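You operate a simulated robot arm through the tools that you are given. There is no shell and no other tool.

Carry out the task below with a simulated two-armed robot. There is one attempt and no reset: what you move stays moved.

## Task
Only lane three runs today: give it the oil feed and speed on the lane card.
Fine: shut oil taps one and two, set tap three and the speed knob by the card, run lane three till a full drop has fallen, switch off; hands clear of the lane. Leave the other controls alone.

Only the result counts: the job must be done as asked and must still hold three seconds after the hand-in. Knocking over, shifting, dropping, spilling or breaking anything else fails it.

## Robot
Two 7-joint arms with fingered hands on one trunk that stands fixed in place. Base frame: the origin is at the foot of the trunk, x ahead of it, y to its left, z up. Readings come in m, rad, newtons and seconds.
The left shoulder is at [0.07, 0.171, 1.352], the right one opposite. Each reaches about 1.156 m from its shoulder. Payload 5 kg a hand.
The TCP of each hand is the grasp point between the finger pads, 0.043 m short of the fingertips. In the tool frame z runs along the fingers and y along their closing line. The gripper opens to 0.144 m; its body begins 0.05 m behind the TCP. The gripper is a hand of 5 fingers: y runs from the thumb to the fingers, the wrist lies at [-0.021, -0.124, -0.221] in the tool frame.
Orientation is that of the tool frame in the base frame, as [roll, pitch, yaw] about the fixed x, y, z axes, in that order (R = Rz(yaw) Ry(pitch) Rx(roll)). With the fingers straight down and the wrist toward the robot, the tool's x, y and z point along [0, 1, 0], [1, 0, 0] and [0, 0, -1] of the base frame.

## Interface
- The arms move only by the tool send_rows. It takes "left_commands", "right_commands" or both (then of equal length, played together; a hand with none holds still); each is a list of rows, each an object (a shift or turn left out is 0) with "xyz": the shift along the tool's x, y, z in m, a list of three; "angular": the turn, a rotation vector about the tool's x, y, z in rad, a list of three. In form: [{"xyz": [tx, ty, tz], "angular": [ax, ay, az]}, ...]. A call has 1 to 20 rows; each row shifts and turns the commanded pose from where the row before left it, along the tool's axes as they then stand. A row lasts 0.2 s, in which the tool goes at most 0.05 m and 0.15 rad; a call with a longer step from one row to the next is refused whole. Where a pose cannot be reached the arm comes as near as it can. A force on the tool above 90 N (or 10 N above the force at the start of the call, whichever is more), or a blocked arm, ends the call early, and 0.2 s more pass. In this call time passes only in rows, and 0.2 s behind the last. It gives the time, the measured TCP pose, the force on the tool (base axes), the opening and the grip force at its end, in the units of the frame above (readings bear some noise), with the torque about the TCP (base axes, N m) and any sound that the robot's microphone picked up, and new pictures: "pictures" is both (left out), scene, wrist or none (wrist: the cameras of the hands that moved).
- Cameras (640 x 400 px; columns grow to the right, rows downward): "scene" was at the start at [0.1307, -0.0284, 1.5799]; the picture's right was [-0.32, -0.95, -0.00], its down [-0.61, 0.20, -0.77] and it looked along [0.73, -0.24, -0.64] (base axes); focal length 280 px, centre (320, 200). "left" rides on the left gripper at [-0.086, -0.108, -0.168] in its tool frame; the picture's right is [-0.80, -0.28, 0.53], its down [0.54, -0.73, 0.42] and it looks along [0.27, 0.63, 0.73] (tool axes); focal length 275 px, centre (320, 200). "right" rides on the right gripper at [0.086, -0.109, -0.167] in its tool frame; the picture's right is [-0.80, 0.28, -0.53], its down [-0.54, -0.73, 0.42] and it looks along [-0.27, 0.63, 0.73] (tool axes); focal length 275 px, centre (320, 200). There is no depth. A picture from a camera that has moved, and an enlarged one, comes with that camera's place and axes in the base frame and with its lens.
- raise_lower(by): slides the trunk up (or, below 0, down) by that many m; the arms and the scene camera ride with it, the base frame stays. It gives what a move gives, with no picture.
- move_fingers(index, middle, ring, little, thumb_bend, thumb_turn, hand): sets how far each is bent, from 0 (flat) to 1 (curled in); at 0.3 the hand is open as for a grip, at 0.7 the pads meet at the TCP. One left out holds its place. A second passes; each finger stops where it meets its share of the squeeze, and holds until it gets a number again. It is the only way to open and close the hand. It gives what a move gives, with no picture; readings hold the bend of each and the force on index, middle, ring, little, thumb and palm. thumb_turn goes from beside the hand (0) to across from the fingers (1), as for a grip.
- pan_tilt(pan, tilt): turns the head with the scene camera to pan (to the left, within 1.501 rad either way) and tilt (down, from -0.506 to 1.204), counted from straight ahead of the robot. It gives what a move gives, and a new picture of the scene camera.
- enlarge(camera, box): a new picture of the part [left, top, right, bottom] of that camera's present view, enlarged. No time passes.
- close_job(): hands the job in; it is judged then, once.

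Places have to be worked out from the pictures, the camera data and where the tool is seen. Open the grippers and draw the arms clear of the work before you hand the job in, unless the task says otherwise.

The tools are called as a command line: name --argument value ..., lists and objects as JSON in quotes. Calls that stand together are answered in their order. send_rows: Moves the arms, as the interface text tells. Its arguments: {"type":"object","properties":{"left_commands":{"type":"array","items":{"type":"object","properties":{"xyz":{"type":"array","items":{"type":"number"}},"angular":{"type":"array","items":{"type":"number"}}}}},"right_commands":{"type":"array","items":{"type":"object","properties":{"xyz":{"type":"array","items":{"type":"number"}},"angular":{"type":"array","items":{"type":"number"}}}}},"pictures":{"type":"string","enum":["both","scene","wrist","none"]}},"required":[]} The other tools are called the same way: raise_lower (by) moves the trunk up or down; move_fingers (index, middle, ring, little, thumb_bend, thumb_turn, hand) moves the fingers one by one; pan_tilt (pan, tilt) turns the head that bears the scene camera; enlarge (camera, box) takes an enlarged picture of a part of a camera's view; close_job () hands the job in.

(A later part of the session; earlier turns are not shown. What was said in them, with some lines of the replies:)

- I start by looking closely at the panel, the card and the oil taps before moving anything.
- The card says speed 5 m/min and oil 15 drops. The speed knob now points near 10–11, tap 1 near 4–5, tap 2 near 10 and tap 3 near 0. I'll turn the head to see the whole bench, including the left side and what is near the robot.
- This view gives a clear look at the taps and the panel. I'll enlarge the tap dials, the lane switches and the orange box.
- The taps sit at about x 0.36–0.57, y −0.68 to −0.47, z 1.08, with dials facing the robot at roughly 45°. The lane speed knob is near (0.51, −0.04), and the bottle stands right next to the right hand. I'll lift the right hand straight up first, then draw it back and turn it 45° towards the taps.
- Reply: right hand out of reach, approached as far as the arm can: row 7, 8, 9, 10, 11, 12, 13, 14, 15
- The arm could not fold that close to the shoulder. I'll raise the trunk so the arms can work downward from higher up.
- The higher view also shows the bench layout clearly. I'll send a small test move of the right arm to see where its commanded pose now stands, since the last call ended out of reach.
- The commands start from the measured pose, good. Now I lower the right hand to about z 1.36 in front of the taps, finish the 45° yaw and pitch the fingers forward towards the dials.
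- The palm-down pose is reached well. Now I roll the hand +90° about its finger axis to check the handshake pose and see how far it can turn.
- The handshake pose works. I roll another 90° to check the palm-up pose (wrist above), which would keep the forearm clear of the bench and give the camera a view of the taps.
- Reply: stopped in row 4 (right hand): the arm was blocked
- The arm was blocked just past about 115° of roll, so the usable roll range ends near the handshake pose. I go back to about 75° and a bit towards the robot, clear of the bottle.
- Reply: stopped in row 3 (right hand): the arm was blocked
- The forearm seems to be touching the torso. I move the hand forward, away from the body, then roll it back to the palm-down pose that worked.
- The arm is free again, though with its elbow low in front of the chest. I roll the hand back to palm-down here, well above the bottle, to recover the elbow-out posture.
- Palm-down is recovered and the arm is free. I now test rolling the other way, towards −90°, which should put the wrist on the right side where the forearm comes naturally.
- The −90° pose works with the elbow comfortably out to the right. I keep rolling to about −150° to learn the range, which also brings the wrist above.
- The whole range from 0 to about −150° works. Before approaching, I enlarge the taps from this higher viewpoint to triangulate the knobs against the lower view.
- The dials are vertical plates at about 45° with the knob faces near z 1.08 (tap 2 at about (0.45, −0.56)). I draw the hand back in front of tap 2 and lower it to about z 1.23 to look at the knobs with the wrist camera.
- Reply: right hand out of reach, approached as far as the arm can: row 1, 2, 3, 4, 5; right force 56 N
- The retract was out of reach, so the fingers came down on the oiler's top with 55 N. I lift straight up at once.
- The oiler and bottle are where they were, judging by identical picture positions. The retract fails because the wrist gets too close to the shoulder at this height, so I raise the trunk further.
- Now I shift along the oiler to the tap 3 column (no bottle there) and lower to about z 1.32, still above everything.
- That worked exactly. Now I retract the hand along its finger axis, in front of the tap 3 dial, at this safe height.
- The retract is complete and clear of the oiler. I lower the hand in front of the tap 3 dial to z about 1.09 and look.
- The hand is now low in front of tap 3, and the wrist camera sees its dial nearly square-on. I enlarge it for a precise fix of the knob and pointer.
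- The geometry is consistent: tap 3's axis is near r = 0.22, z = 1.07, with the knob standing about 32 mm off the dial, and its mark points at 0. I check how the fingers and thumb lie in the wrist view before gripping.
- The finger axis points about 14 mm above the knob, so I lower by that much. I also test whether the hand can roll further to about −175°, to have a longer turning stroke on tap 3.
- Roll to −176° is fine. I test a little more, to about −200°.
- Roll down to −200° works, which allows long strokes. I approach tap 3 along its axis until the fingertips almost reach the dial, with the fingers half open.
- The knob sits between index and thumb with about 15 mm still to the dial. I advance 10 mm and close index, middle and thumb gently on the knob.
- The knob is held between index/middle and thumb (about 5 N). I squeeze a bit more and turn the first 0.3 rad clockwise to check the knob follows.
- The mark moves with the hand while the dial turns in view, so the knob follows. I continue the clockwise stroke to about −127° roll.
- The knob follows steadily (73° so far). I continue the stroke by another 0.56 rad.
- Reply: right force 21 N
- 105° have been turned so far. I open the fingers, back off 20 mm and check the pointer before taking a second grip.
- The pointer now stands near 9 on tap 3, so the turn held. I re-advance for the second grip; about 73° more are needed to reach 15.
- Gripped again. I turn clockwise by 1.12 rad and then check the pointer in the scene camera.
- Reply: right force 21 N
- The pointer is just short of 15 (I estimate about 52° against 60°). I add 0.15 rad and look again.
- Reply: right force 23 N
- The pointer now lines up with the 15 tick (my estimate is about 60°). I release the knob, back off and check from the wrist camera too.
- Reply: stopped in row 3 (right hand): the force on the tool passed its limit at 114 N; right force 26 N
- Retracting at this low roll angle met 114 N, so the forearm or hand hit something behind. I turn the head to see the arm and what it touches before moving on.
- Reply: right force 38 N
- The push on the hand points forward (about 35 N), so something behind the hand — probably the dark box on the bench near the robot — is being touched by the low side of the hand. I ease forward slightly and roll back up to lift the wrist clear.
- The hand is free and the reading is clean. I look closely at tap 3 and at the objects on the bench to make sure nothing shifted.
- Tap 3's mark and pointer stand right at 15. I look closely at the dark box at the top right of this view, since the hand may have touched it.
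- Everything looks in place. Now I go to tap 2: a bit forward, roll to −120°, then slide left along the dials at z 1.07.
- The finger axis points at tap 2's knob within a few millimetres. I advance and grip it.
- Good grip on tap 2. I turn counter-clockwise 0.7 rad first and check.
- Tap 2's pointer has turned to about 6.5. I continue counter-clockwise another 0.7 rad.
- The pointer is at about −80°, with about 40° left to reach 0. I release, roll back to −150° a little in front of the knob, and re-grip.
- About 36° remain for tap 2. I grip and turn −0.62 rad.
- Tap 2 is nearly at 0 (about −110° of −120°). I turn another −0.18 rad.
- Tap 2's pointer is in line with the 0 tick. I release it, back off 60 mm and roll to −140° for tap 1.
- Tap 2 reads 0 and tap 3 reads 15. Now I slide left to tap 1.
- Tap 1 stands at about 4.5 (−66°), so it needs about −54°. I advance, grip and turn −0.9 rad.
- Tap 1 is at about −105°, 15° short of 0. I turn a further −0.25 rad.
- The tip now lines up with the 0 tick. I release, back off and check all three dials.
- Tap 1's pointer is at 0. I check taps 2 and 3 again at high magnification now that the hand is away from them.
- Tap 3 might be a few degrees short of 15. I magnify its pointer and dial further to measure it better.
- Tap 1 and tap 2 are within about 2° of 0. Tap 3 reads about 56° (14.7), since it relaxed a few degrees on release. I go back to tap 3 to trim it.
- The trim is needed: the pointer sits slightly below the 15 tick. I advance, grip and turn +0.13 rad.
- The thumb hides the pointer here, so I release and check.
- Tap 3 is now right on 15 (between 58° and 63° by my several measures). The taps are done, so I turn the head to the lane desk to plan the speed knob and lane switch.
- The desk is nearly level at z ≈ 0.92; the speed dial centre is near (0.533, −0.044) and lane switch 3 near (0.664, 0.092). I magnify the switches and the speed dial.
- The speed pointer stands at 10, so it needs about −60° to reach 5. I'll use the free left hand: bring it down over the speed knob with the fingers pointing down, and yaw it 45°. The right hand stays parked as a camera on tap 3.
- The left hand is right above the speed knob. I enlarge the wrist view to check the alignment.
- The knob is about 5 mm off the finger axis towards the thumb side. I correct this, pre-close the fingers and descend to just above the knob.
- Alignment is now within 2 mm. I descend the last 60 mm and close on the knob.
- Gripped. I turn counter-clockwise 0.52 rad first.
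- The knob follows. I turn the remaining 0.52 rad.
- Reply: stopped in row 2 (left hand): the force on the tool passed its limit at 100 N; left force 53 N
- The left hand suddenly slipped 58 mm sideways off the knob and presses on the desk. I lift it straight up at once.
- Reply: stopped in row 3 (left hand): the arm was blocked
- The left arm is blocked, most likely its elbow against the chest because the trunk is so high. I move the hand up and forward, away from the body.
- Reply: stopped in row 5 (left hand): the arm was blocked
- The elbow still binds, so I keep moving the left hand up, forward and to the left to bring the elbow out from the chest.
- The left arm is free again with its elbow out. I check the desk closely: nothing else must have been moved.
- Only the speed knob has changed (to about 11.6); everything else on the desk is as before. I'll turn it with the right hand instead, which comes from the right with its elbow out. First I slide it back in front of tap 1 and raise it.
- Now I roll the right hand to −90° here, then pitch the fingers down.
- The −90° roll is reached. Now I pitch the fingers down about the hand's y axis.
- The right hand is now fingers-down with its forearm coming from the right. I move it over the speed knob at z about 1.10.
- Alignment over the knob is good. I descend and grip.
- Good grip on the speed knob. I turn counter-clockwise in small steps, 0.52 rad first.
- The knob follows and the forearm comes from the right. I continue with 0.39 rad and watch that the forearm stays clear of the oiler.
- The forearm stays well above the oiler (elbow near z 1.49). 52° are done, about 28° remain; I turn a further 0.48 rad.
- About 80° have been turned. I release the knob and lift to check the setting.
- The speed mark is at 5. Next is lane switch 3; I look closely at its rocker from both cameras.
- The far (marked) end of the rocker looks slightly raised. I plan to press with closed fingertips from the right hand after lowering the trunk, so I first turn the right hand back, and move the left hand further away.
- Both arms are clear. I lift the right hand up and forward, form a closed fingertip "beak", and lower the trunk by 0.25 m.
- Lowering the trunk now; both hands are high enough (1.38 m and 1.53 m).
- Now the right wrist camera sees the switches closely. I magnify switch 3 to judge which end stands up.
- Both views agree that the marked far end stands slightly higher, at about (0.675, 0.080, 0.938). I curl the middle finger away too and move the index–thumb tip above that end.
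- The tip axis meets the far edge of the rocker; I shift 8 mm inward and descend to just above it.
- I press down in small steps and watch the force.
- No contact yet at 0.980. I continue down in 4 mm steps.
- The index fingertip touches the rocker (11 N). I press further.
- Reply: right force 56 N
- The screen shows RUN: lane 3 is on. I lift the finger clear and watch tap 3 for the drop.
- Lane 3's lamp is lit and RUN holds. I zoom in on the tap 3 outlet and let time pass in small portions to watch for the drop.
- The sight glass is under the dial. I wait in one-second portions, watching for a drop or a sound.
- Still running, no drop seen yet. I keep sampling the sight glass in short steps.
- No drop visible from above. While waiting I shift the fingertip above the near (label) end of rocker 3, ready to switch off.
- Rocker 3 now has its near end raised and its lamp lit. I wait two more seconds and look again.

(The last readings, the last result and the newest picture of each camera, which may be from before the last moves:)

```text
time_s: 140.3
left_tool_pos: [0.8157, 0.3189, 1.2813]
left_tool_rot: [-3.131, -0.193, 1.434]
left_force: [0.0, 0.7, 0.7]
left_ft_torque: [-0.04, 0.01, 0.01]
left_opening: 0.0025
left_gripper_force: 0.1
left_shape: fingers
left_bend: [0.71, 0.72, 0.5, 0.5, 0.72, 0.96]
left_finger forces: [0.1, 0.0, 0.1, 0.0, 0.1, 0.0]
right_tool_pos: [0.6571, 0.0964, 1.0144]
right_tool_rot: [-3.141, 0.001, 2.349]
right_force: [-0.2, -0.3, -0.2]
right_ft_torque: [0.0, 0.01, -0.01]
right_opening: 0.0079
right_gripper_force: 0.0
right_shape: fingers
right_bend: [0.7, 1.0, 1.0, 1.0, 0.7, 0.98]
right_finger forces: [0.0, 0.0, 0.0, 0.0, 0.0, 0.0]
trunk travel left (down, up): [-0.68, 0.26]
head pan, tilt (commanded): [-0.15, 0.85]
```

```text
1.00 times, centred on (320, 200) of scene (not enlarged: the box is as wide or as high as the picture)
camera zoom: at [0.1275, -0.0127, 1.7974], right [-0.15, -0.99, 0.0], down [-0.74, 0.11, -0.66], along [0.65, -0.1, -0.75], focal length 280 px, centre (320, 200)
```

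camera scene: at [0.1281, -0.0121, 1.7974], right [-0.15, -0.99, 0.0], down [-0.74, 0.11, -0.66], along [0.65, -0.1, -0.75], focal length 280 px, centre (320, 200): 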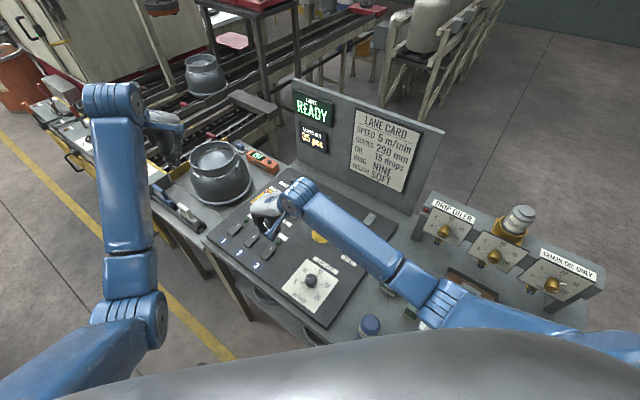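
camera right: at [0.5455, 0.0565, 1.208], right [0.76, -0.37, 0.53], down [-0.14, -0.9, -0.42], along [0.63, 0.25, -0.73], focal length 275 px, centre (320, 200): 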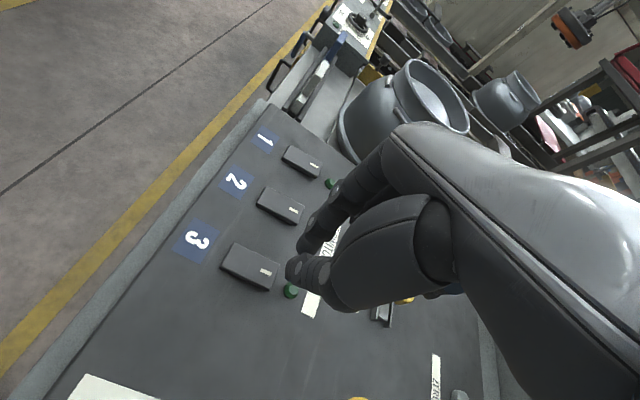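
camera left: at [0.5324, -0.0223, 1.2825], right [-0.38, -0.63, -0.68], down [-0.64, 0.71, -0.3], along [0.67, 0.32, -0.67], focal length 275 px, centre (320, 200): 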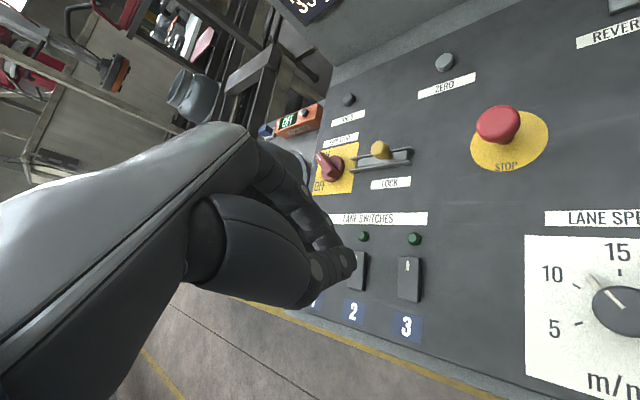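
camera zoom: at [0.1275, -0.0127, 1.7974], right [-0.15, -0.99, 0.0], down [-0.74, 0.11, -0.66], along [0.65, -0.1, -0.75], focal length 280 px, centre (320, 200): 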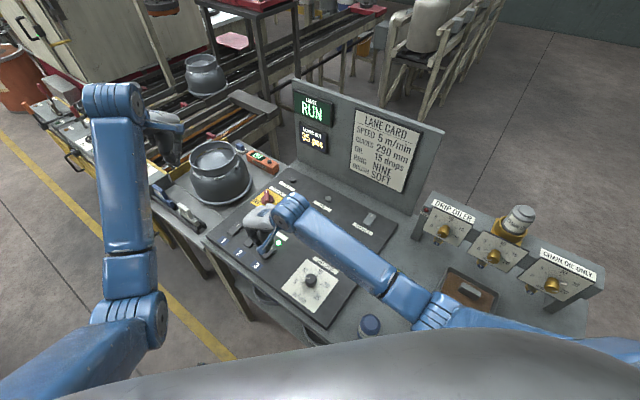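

Six seconds of running so far. I sample several more moments.

send_rows --right_commands '[{"xyz": [0, 0, 0]}]' --pictures "none"

enlarge --camera "scene" --box '[520, 275, 550, 300]'

send_rows --right_commands '[{"xyz": [0, 0, 0]}]' --pictures "none"

enlarge --camera "scene" --box '[520, 275, 550, 300]'

send_rows --right_commands '[{"xyz": [0, 0, 0]}]' --pictures "none"

enlarge --camera "scene" --box '[520, 275, 550, 300]'

send_rows --right_commands '[{"xyz": [0, 0, 0]}]' --pictures "none"

enlarge --camera "scene" --box '[520, 275, 550, 300]'

```text
time_s: 140.7
left_tool_pos: [0.8159, 0.3172, 1.2808]
left_tool_rot: [-3.132, -0.194, 1.431]
left_force: [0.7, -0.1, 0.7]
left_ft_torque: [0.0, 0.02, 0.0]
left_opening: 0.0026
left_gripper_force: 0.0
left_shape: fingers
left_bend: [0.71, 0.72, 0.5, 0.5, 0.72, 0.96]
left_finger forces: [0.0, 0.0, 0.0, 0.0, 0.0, 0.1]
right_tool_pos: [0.6573, 0.0979, 1.0148]
right_tool_rot: [-3.139, -0.001, 2.349]
right_force: [-0.1, -0.2, 0.7]
right_ft_torque: [-0.05, 0.0, 0.01]
right_opening: 0.0078
right_gripper_force: 0.1
right_shape: fingers
right_bend: [0.7, 1.0, 1.0, 1.0, 0.7, 0.98]
right_finger forces: [0.0, 0.0, 0.1, 0.0, 0.0, 0.0]
trunk travel left (down, up): [-0.68, 0.26]
head pan, tilt (commanded): [-0.15, 0.85]
```

```text
16.00 times, centred on (535, 288) of scene
camera zoom: at [0.1275, -0.0127, 1.7974], right [-0.15, -0.99, 0.0], down [-0.74, 0.11, -0.66], along [0.65, -0.1, -0.75], focal length 4486 px, centre (-3120, -1200)
```

zoom: 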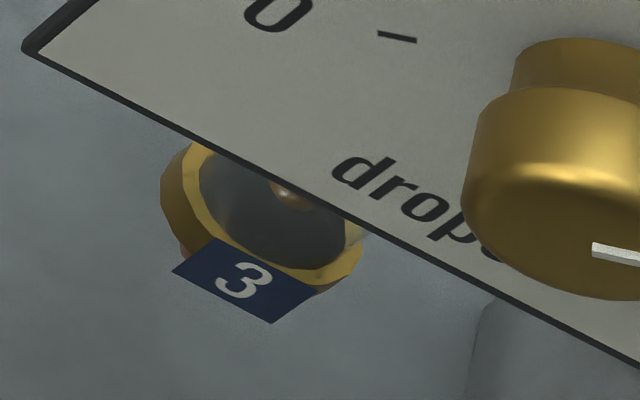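

```text
time_s: 141.1
left_tool_pos: [0.8171, 0.3184, 1.2811]
left_tool_rot: [-3.133, -0.194, 1.433]
left_force: [0.2, 0.0, -0.3]
left_ft_torque: [0.03, -0.05, 0.01]
left_opening: 0.0023
left_gripper_force: 0.0
left_shape: fingers
left_bend: [0.71, 0.72, 0.5, 0.5, 0.72, 0.96]
left_finger forces: [0.1, 0.0, 0.0, 0.0, 0.0, 0.0]
right_tool_pos: [0.6567, 0.0971, 1.0152]
right_tool_rot: [-3.139, 0.0, 2.35]
right_force: [-0.1, -0.2, -0.3]
right_ft_torque: [-0.01, 0.02, 0.03]
right_opening: 0.0077
right_gripper_force: 0.1
right_shape: fingers
right_bend: [0.7, 1.0, 1.0, 1.0, 0.7, 0.98]
right_finger forces: [0.1, 0.0, 0.0, 0.0, 0.0, 0.0]
trunk travel left (down, up): [-0.68, 0.26]
head pan, tilt (commanded): [-0.15, 0.85]
```

```text
16.00 times, centred on (535, 288) of scene
camera zoom: at [0.1275, -0.0126, 1.7974], right [-0.15, -0.99, 0.0], down [-0.74, 0.11, -0.66], along [0.65, -0.1, -0.75], focal length 4486 px, centre (-3120, -1200)
```

zoom: 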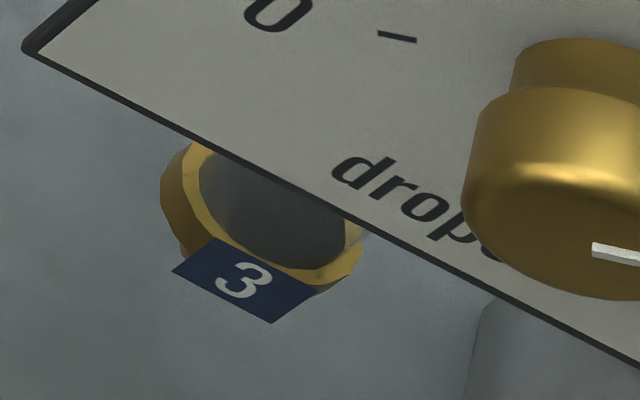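

```text
time_s: 141.5
left_tool_pos: [0.8172, 0.3172, 1.2809]
left_tool_rot: [-3.132, -0.194, 1.433]
left_force: [0.4, 0.2, -0.2]
left_ft_torque: [-0.02, 0.0, -0.02]
left_opening: 0.0023
left_gripper_force: 0.0
left_shape: fingers
left_bend: [0.71, 0.72, 0.5, 0.5, 0.72, 0.96]
left_finger forces: [0.0, 0.0, 0.0, 0.0, 0.0, 0.0]
right_tool_pos: [0.6563, 0.0969, 1.0157]
right_tool_rot: [-3.141, 0.0, 2.35]
right_force: [0.4, -0.6, 0.1]
right_ft_torque: [0.02, -0.01, 0.01]
right_opening: 0.0079
right_gripper_force: 0.1
right_shape: fingers
right_bend: [0.7, 1.0, 1.0, 1.0, 0.7, 0.98]
right_finger forces: [0.0, 0.0, 0.0, 0.1, 0.0, 0.1]
trunk travel left (down, up): [-0.68, 0.26]
head pan, tilt (commanded): [-0.15, 0.85]
```

```text
16.00 times, centred on (535, 288) of scene
camera zoom: at [0.1275, -0.0127, 1.7974], right [-0.15, -0.99, 0.0], down [-0.74, 0.11, -0.66], along [0.65, -0.1, -0.75], focal length 4486 px, centre (-3120, -1200)
```

zoom: 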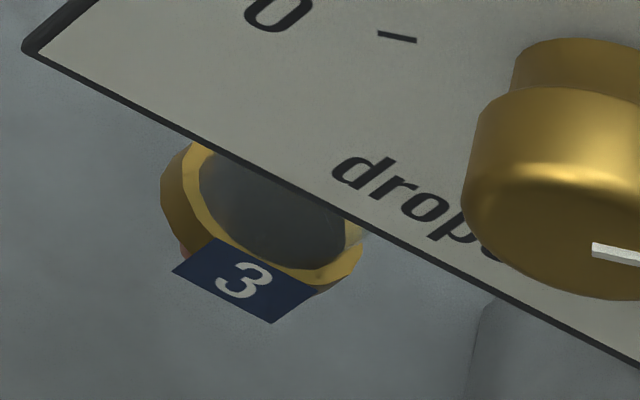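

```text
time_s: 141.9
left_tool_pos: [0.8156, 0.3173, 1.2807]
left_tool_rot: [-3.132, -0.194, 1.434]
left_force: [-0.3, -0.1, -0.1]
left_ft_torque: [0.03, 0.02, -0.02]
left_opening: 0.0024
left_gripper_force: 0.1
left_shape: fingers
left_bend: [0.71, 0.72, 0.5, 0.5, 0.72, 0.96]
left_finger forces: [0.0, 0.1, 0.0, 0.1, 0.0, 0.1]
right_tool_pos: [0.6565, 0.0965, 1.0155]
right_tool_rot: [-3.139, 0.0, 2.349]
right_force: [0.0, 0.3, -0.2]
right_ft_torque: [0.0, 0.04, -0.03]
right_opening: 0.0078
right_gripper_force: 0.1
right_shape: fingers
right_bend: [0.7, 1.0, 1.0, 1.0, 0.7, 0.98]
right_finger forces: [0.0, 0.1, 0.0, 0.1, 0.0, 0.1]
trunk travel left (down, up): [-0.68, 0.26]
head pan, tilt (commanded): [-0.15, 0.85]
```

```text
16.00 times, centred on (535, 288) of scene
camera zoom: at [0.1275, -0.0127, 1.7974], right [-0.15, -0.99, 0.0], down [-0.74, 0.11, -0.66], along [0.65, -0.1, -0.75], focal length 4486 px, centre (-3120, -1200)
```

zoom: 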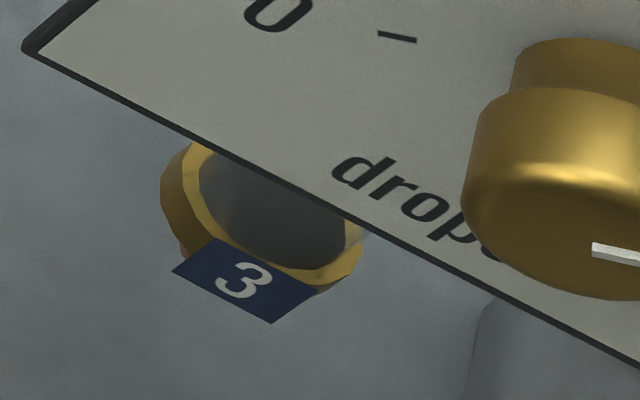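

I saw an amber drop falling in the glass at t = 140.7 s and it was gone by 141.1 s, so a full drop has fallen. Now I press the near end of rocker 3 to switch off.

send_rows --right_commands '[{"xyz": [0, 0, 0.02]}, {"xyz": [0, 0, 0.012]}, {"xyz": [0, 0, 0.005]}, {"xyz": [0, 0, 0.004]}]' --pictures "none"

enlarge --camera "scene" --box '[200, 70, 440, 280]'

```text
time_s: 142.9
left_tool_pos: [0.8162, 0.3173, 1.2819]
left_tool_rot: [-3.133, -0.194, 1.433]
left_force: [0.0, -0.4, -0.2]
left_ft_torque: [0.02, 0.0, -0.02]
left_opening: 0.0025
left_gripper_force: 0.1
left_shape: fingers
left_bend: [0.71, 0.72, 0.5, 0.5, 0.72, 0.96]
left_finger forces: [0.1, 0.1, 0.0, 0.1, 0.0, 0.0]
right_tool_pos: [0.6583, 0.0965, 0.9753]
right_tool_rot: [-3.141, 0.0, 2.349]
right_force: [1.2, 0.7, 3.3]
right_ft_torque: [0.04, -0.05, -0.01]
right_opening: 0.0072
right_gripper_force: 2.3
right_shape: fingers
right_bend: [0.7, 1.0, 1.0, 1.0, 0.7, 0.98]
right_finger forces: [3.7, 0.0, 0.1, 0.0, 0.0, 0.0]
trunk travel left (down, up): [-0.68, 0.26]
head pan, tilt (commanded): [-0.15, 0.85]
```

```text
1.90 times, centred on (320, 175) of scene
camera zoom: at [0.1272, -0.0127, 1.7975], right [-0.15, -0.99, 0.0], down [-0.74, 0.11, -0.66], along [0.65, -0.1, -0.75], focal length 534 px, centre (320, 248)
```

zoom: 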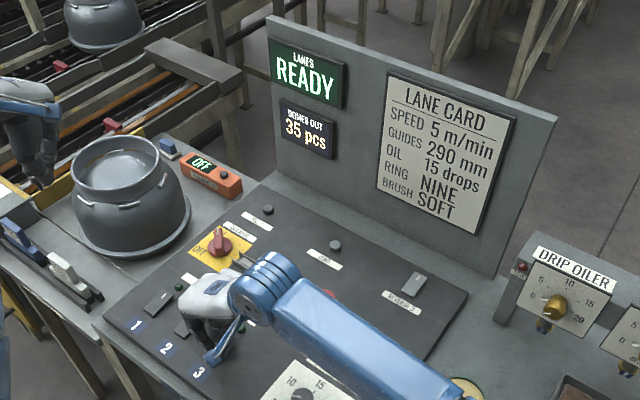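

The screen shows READY again: lane 3 is off. I lift the finger away and check the switch lamp and all settings.

send_rows --right_commands '[{"xyz": [0, 0, -0.01]}, {"xyz": [0, 0, -0.03]}, {"xyz": [0, 0, -0.04]}, {"xyz": [0, 0, -0.04]}, {"xyz": [0, 0, -0.04]}, {"xyz": [0, 0, -0.04]}]' --pictures "scene"

enlarge --camera "scene" --box '[200, 180, 360, 320]'

enlarge --camera "scene" --box '[285, 250, 345, 310]'

enlarge --camera "right" --box '[0, 0, 640, 400]'

```text
time_s: 144.3
left_tool_pos: [0.8157, 0.3177, 1.2819]
left_tool_rot: [-3.132, -0.194, 1.434]
left_force: [0.3, -0.3, 0.3]
left_ft_torque: [-0.01, 0.0, 0.0]
left_opening: 0.0024
left_gripper_force: 0.1
left_shape: fingers
left_bend: [0.71, 0.72, 0.5, 0.5, 0.72, 0.96]
left_finger forces: [0.1, 0.0, 0.0, 0.0, 0.0, 0.0]
right_tool_pos: [0.6561, 0.0942, 1.1749]
right_tool_rot: [-3.137, 0.0, 2.349]
right_force: [-0.3, -0.3, 0.2]
right_ft_torque: [0.03, -0.03, 0.0]
right_opening: 0.0079
right_gripper_force: 0.0
right_shape: fingers
right_bend: [0.7, 1.0, 1.0, 1.0, 0.7, 0.98]
right_finger forces: [0.0, 0.0, 0.1, 0.1, 0.1, 0.0]
trunk travel left (down, up): [-0.68, 0.26]
head pan, tilt (commanded): [-0.15, 0.85]
camera scene: at [0.1274, -0.0124, 1.7973], right [-0.15, -0.99, 0.0], down [-0.74, 0.11, -0.66], along [0.65, -0.1, -0.75], focal length 280 px, centre (320, 200)
```

scene: 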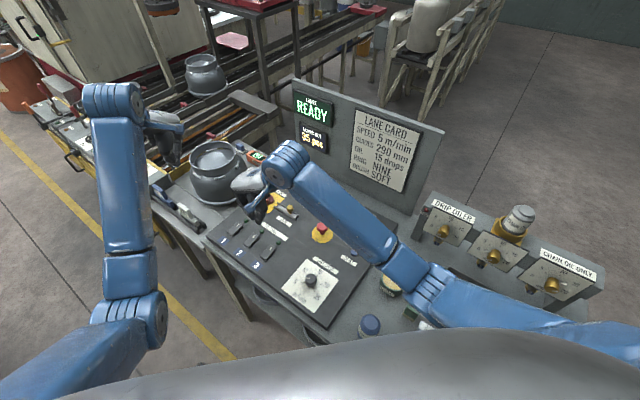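

```text
2.86 times, centred on (280, 250) of scene
camera zoom: at [0.1274, -0.0124, 1.7973], right [-0.15, -0.99, 0.0], down [-0.74, 0.11, -0.66], along [0.65, -0.1, -0.75], focal length 801 px, centre (434, 57)
```

zoom: 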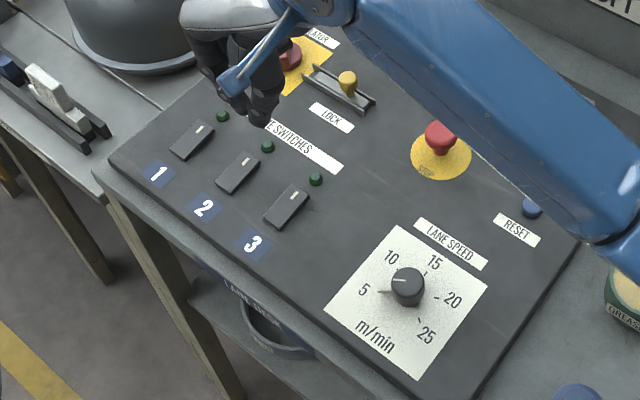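

```text
6.67 times, centred on (315, 280) of scene
camera zoom: at [0.1274, -0.0124, 1.7973], right [-0.15, -0.99, 0.0], down [-0.74, 0.11, -0.66], along [0.65, -0.1, -0.75], focal length 1869 px, centre (353, -333)
```

zoom: 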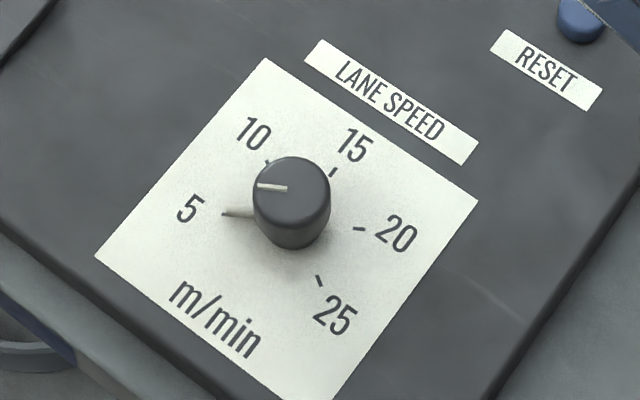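

```text
1.00 times, centred on (320, 200) of right (not enlarged: the box is as wide or as high as the picture)
camera zoom: at [0.5183, 0.0794, 1.3445], right [0.76, -0.37, 0.53], down [-0.14, -0.9, -0.42], along [0.63, 0.25, -0.73], focal length 275 px, centre (320, 200)
```

zoom: 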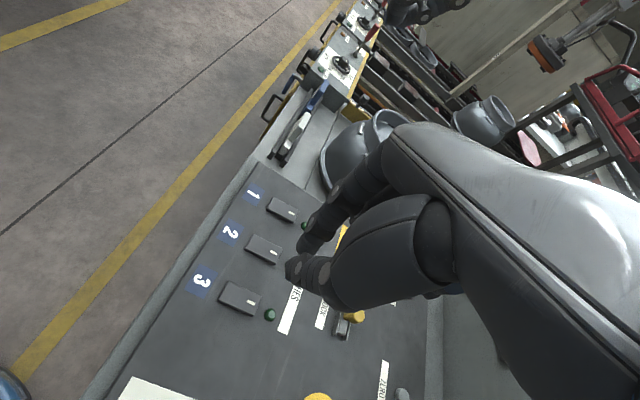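

All three lane lamps are dark, READY is shown and the speed mark is at 5. I now withdraw both arms: the right up and back to the right, the left back towards the robot.

send_rows --right_commands '[{"xyz": [0, 0, -0.0375]}, {"xyz": [0, 0, -0.0375]}, {"xyz": [0, 0, -0.0375]}, {"xyz": [0, 0, -0.0375]}, {"xyz": [0, 0, -0.0375]}, {"xyz": [0, 0, -0.0375]}, {"xyz": [-0.0261, -0.0381, 0]}, {"xyz": [-0.0261, -0.0381, 0]}, {"xyz": [-0.0261, -0.0381, 0]}, {"xyz": [-0.0261, -0.0381, 0]}, {"xyz": [-0.0261, -0.0381, 0]}, {"xyz": [-0.0261, -0.0381, 0]}, {"xyz": [-0.0261, -0.0381, 0]}, {"xyz": [-0.0261, -0.0381, 0]}, {"xyz": [-0.0261, -0.0381, 0]}, {"xyz": [-0.0261, -0.0381, 0]}, {"xyz": [-0.0261, -0.0381, 0]}, {"xyz": [-0.0261, -0.0381, 0]}]' --left_commands '[{"xyz": [0.0124, -0.035, -0.0176]}, {"xyz": [0.0124, -0.035, -0.0176]}, {"xyz": [0.0124, -0.035, -0.0176]}, {"xyz": [0.0124, -0.035, -0.0176]}, {"xyz": [0.0124, -0.035, -0.0176]}, {"xyz": [0.0124, -0.035, -0.0176]}, {"xyz": [0, 0, 0]}, {"xyz": [0, 0, 0]}, {"xyz": [0, 0, 0]}, {"xyz": [0, 0, 0]}, {"xyz": [0, 0, 0]}, {"xyz": [0, 0, 0]}, {"xyz": [0, 0, 0]}, {"xyz": [0, 0, 0]}, {"xyz": [0, 0, 0]}, {"xyz": [0, 0, 0]}, {"xyz": [0, 0, 0]}, {"xyz": [0, 0, 0]}]' --pictures "scene"

```text
time_s: 148.1
left_tool_pos: [0.612, 0.3994, 1.4025]
left_tool_rot: [-3.133, -0.195, 1.433]
left_force: [-0.5, -0.2, -0.4]
left_ft_torque: [-0.02, -0.07, 0.01]
left_opening: 0.0026
left_gripper_force: 0.0
left_shape: fingers
left_bend: [0.71, 0.72, 0.5, 0.5, 0.72, 0.96]
left_finger forces: [0.0, 0.0, 0.0, 0.0, 0.0, 0.0]
right_tool_pos: [0.5523, -0.4472, 1.4005]
right_tool_rot: [-3.141, 0.0, 2.352]
right_force: [-0.3, -1.0, 0.2]
right_ft_torque: [0.05, -0.01, 0.02]
right_opening: 0.0074
right_gripper_force: 0.1
right_shape: fingers
right_bend: [0.7, 1.0, 1.0, 1.0, 0.7, 0.98]
right_finger forces: [0.0, 0.0, 0.0, 0.0, 0.0, 0.1]
trunk travel left (down, up): [-0.68, 0.26]
head pan, tilt (commanded): [-0.15, 0.85]
camera scene: at [0.1259, -0.0139, 1.7972], right [-0.15, -0.99, 0.0], down [-0.74, 0.11, -0.66], along [0.65, -0.1, -0.75], focal length 280 px, centre (320, 200)
```

scene: 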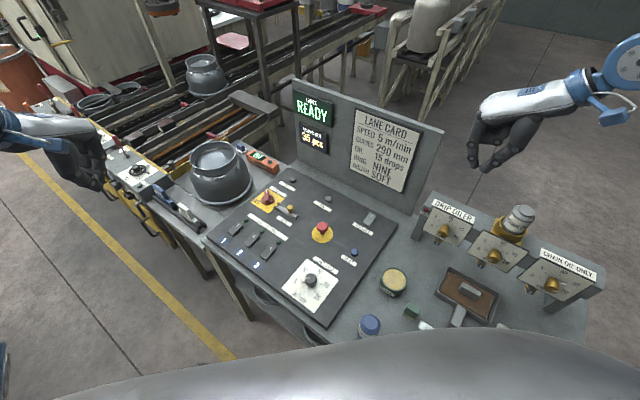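

Both arms are clear. I open both hands and check the final state of the dials, the desk and the bench items.

move_fingers --hand "right" --index 0.3 --middle 0.3 --ring 0.3 --little 0.3 --thumb_bend 0.3

move_fingers --hand "left" --index 0.3 --middle 0.3 --ring 0.3 --little 0.3 --thumb_bend 0.3

pan_tilt --pan -0.6 --tilt 0.9

enlarge --camera "scene" --box '[300, 150, 480, 260]'

enlarge --camera "scene" --box '[100, 160, 340, 340]'

```text
time_s: 149.1
left_tool_pos: [0.6138, 0.3999, 1.4004]
left_tool_rot: [-3.132, -0.192, 1.433]
left_force: [-0.2, -0.2, -0.6]
left_ft_torque: [0.01, 0.01, -0.01]
left_opening: 0.0024
left_gripper_force: 0.1
left_shape: fingers
left_bend: [0.71, 0.72, 0.5, 0.5, 0.72, 0.96]
left_finger forces: [0.0, 0.1, 0.1, 0.0, 0.0, 0.1]
right_tool_pos: [0.5539, -0.4455, 1.4009]
right_tool_rot: [-3.14, -0.001, 2.349]
right_force: [0.2, 0.0, 0.1]
right_ft_torque: [-0.04, 0.0, 0.03]
right_opening: 0.1492
right_gripper_force: 0.1
right_shape: fingers
right_bend: [0.3, 0.3, 0.3, 0.3, 0.3, 0.98]
right_finger forces: [0.1, 0.0, 0.0, 0.0, 0.0, 0.0]
trunk travel left (down, up): [-0.68, 0.26]
head pan, tilt (commanded): [-0.15, 0.85]
```

```text
time_s: 150.1
left_tool_pos: [0.6143, 0.3996, 1.4012]
left_tool_rot: [-3.134, -0.193, 1.434]
left_force: [0.4, -1.1, -0.7]
left_ft_torque: [0.03, 0.05, 0.01]
left_opening: 0.1491
left_gripper_force: 0.1
left_shape: fingers
left_bend: [0.3, 0.3, 0.3, 0.3, 0.3, 0.97]
left_finger forces: [0.1, 0.1, 0.0, 0.1, 0.1, 0.1]
right_tool_pos: [0.5536, -0.4463, 1.4026]
right_tool_rot: [-3.14, 0.0, 2.35]
right_force: [0.2, 0.3, -0.4]
right_ft_torque: [-0.01, -0.03, -0.02]
right_opening: 0.1491
right_gripper_force: 0.1
right_shape: fingers
right_bend: [0.3, 0.3, 0.3, 0.3, 0.3, 0.98]
right_finger forces: [0.0, 0.0, 0.0, 0.0, 0.0, 0.0]
trunk travel left (down, up): [-0.68, 0.26]
head pan, tilt (commanded): [-0.15, 0.85]
```

```text
time_s: 151.0
left_tool_pos: [0.6138, 0.3995, 1.4006]
left_tool_rot: [-3.133, -0.194, 1.433]
left_force: [-1.2, 0.2, -0.4]
left_ft_torque: [-0.01, -0.05, 0.0]
left_opening: 0.1492
left_gripper_force: 0.0
left_shape: fingers
left_bend: [0.3, 0.3, 0.3, 0.3, 0.3, 0.97]
left_finger forces: [0.0, 0.0, 0.0, 0.0, 0.1, 0.0]
right_tool_pos: [0.5523, -0.4474, 1.4006]
right_tool_rot: [-3.139, -0.001, 2.349]
right_force: [0.4, 0.0, -0.2]
right_ft_torque: [0.0, 0.02, -0.01]
right_opening: 0.1493
right_gripper_force: 0.0
right_shape: fingers
right_bend: [0.3, 0.3, 0.3, 0.3, 0.3, 0.98]
right_finger forces: [0.0, 0.0, 0.1, 0.0, 0.0, 0.0]
trunk travel left (down, up): [-0.68, 0.26]
head pan, tilt (commanded): [-0.6, 0.901]
camera scene: at [0.1124, -0.0437, 1.7935], right [-0.56, -0.83, 0.0], down [-0.65, 0.44, -0.62], along [0.51, -0.35, -0.78], focal length 280 px, centre (320, 200)
```

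scene: 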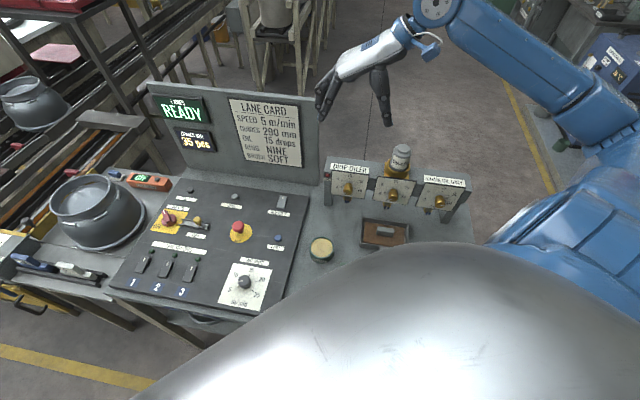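

```text
3.56 times, centred on (390, 205) of scene
camera zoom: at [0.1124, -0.0437, 1.7935], right [-0.56, -0.83, 0.0], down [-0.65, 0.44, -0.62], along [0.51, -0.35, -0.78], focal length 997 px, centre (71, 182)
```

zoom: 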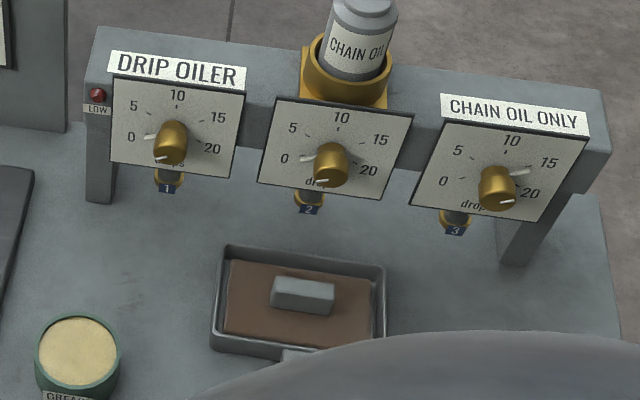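

```text
2.22 times, centred on (220, 250) of scene
camera zoom: at [0.1124, -0.0437, 1.7935], right [-0.56, -0.83, 0.0], down [-0.65, 0.44, -0.62], along [0.51, -0.35, -0.78], focal length 623 px, centre (542, 89)
```

zoom: 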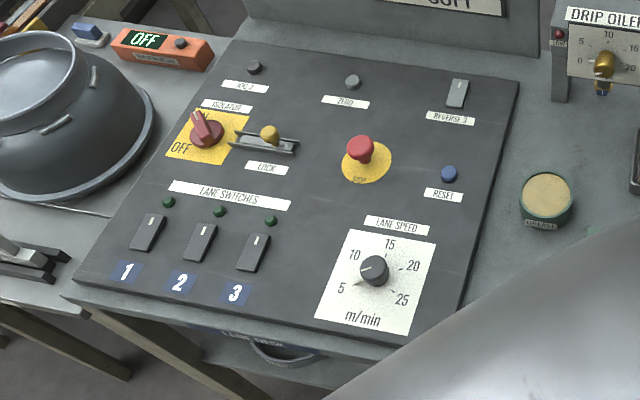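

I measure the three dials and the speed dial once more at high magnification.

enlarge --camera "scene" --box '[422, 182, 462, 212]'

enlarge --camera "scene" --box '[372, 175, 412, 205]'

enlarge --camera "scene" --box '[328, 170, 368, 200]'

enlarge --camera "scene" --box '[222, 262, 266, 302]'

```text
13.33 times, centred on (442, 197) of scene
camera zoom: at [0.1124, -0.0437, 1.7935], right [-0.56, -0.83, 0.0], down [-0.65, 0.44, -0.62], along [0.51, -0.35, -0.78], focal length 3739 px, centre (-1307, 240)
```

zoom: 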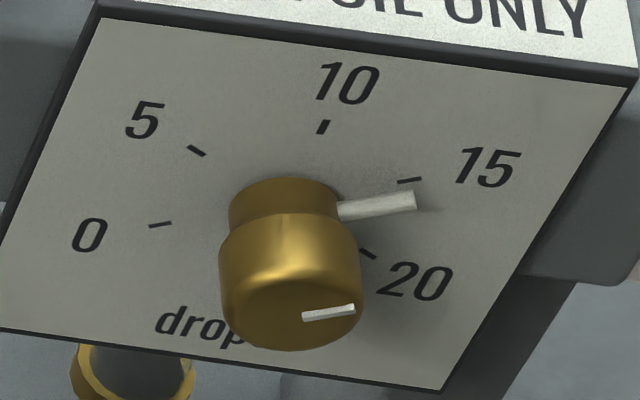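

```text
13.33 times, centred on (392, 190) of scene
camera zoom: at [0.1124, -0.0437, 1.7935], right [-0.56, -0.83, 0.0], down [-0.65, 0.44, -0.62], along [0.51, -0.35, -0.78], focal length 3739 px, centre (-640, 333)
```

zoom: 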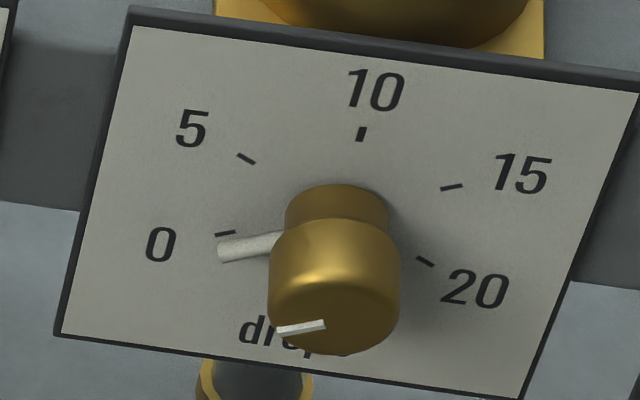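

```text
13.33 times, centred on (348, 185) of scene
camera zoom: at [0.1124, -0.0437, 1.7935], right [-0.56, -0.83, 0.0], down [-0.65, 0.44, -0.62], along [0.51, -0.35, -0.78], focal length 3739 px, centre (-53, 400)
```

zoom: 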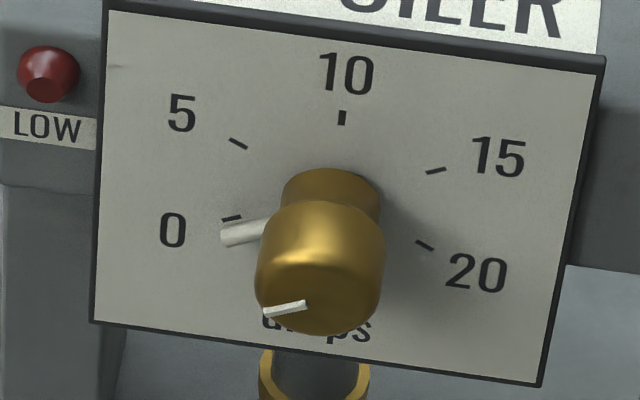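

```text
10.00 times, centred on (244, 282) of scene
camera zoom: at [0.1124, -0.0437, 1.7935], right [-0.56, -0.83, 0.0], down [-0.65, 0.44, -0.62], along [0.51, -0.35, -0.78], focal length 2804 px, centre (1080, -620)
```

zoom: 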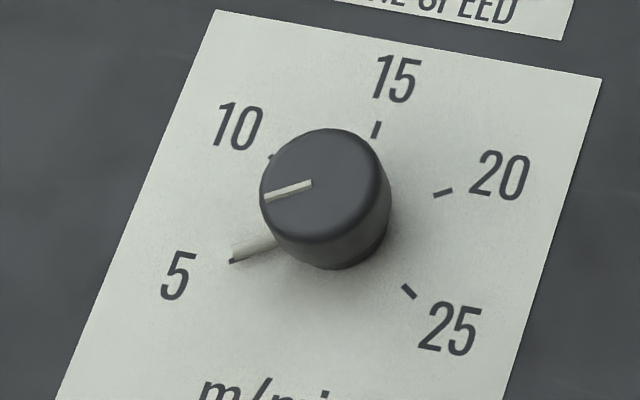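

Tap 3 may be slightly past 15, so I magnify its pointer and tick further for a more exact reading.

enlarge --camera "scene" --box '[440, 190, 460, 202]'

enlarge --camera "scene" --box '[430, 196, 454, 210]'

```text
16.00 times, centred on (450, 196) of scene
camera zoom: at [0.1124, -0.0437, 1.7935], right [-0.56, -0.83, 0.0], down [-0.65, 0.44, -0.62], along [0.51, -0.35, -0.78], focal length 4486 px, centre (-1760, 264)
```

zoom: 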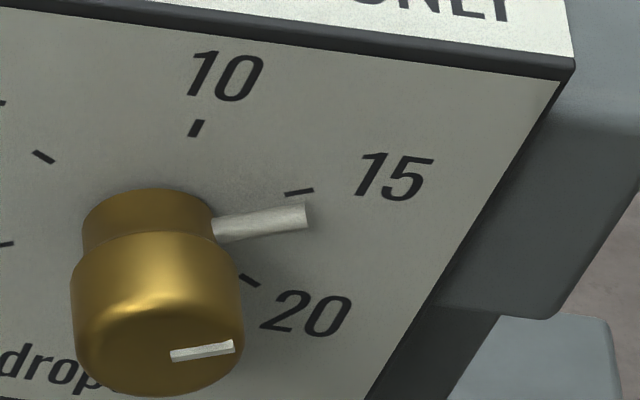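

```text
16.00 times, centred on (442, 203) of scene
camera zoom: at [0.1124, -0.0437, 1.7935], right [-0.56, -0.83, 0.0], down [-0.65, 0.44, -0.62], along [0.51, -0.35, -0.78], focal length 4486 px, centre (-1632, 152)
```

zoom: 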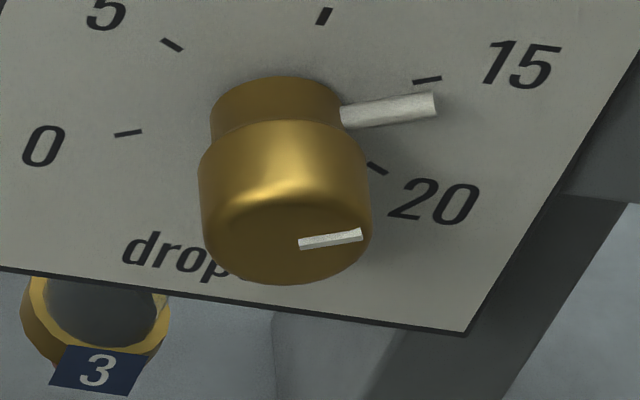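

All readings agree with the card:

- **Taps:** 1 and 2 are at 0, tap 3 is at 15.
- **Speed:** the knob is at 5 m/min.
- **Lane 3:** switched off, screen shows READY, and a full drop has fallen.
- **Hands:** open and clear of the lane, with nothing out of place in view.

I hand in the job.

close_job

```text
The job is handed in.
```

I set lane three by the card, ran it until a full drop fell, and handed the job in. The result of the check hasn't come back to me.

| Item | Where it stands |
|---|---|
| Oil taps 1 and 2 | Shut; pointers within about 4° of the 0 mark (about 0.3 of a drop) |
| Oil tap 3 | About 15 drops; my last reading was 15.15 |
| Speed knob | 5 m/min |
| Lane 3 | Ran about 8 seconds; an amber drop fell in the tap 3 glass, then switched off (READY, lamps dark) |
| Hands | Open, raised and clear of the desk and lanes |

I left the other controls alone, and the later pictures show them unchanged.

The arms made contact three times along the way:
- **Oiler:** the right fingers pressed on its top with about 55 N. It and the bottle stood in the same place afterwards.
- **Near the dark bin:** the right hand hit something beside the bin at 114 N, probably the bin itself. I only had a partial view afterwards and could not confirm it didn't shift.
- **Desk:** the left hand slipped off the speed knob and pressed on the desk (the move stopped at 100 N). The knob moved to about 11.6, and I then set it to 5 with the right hand.
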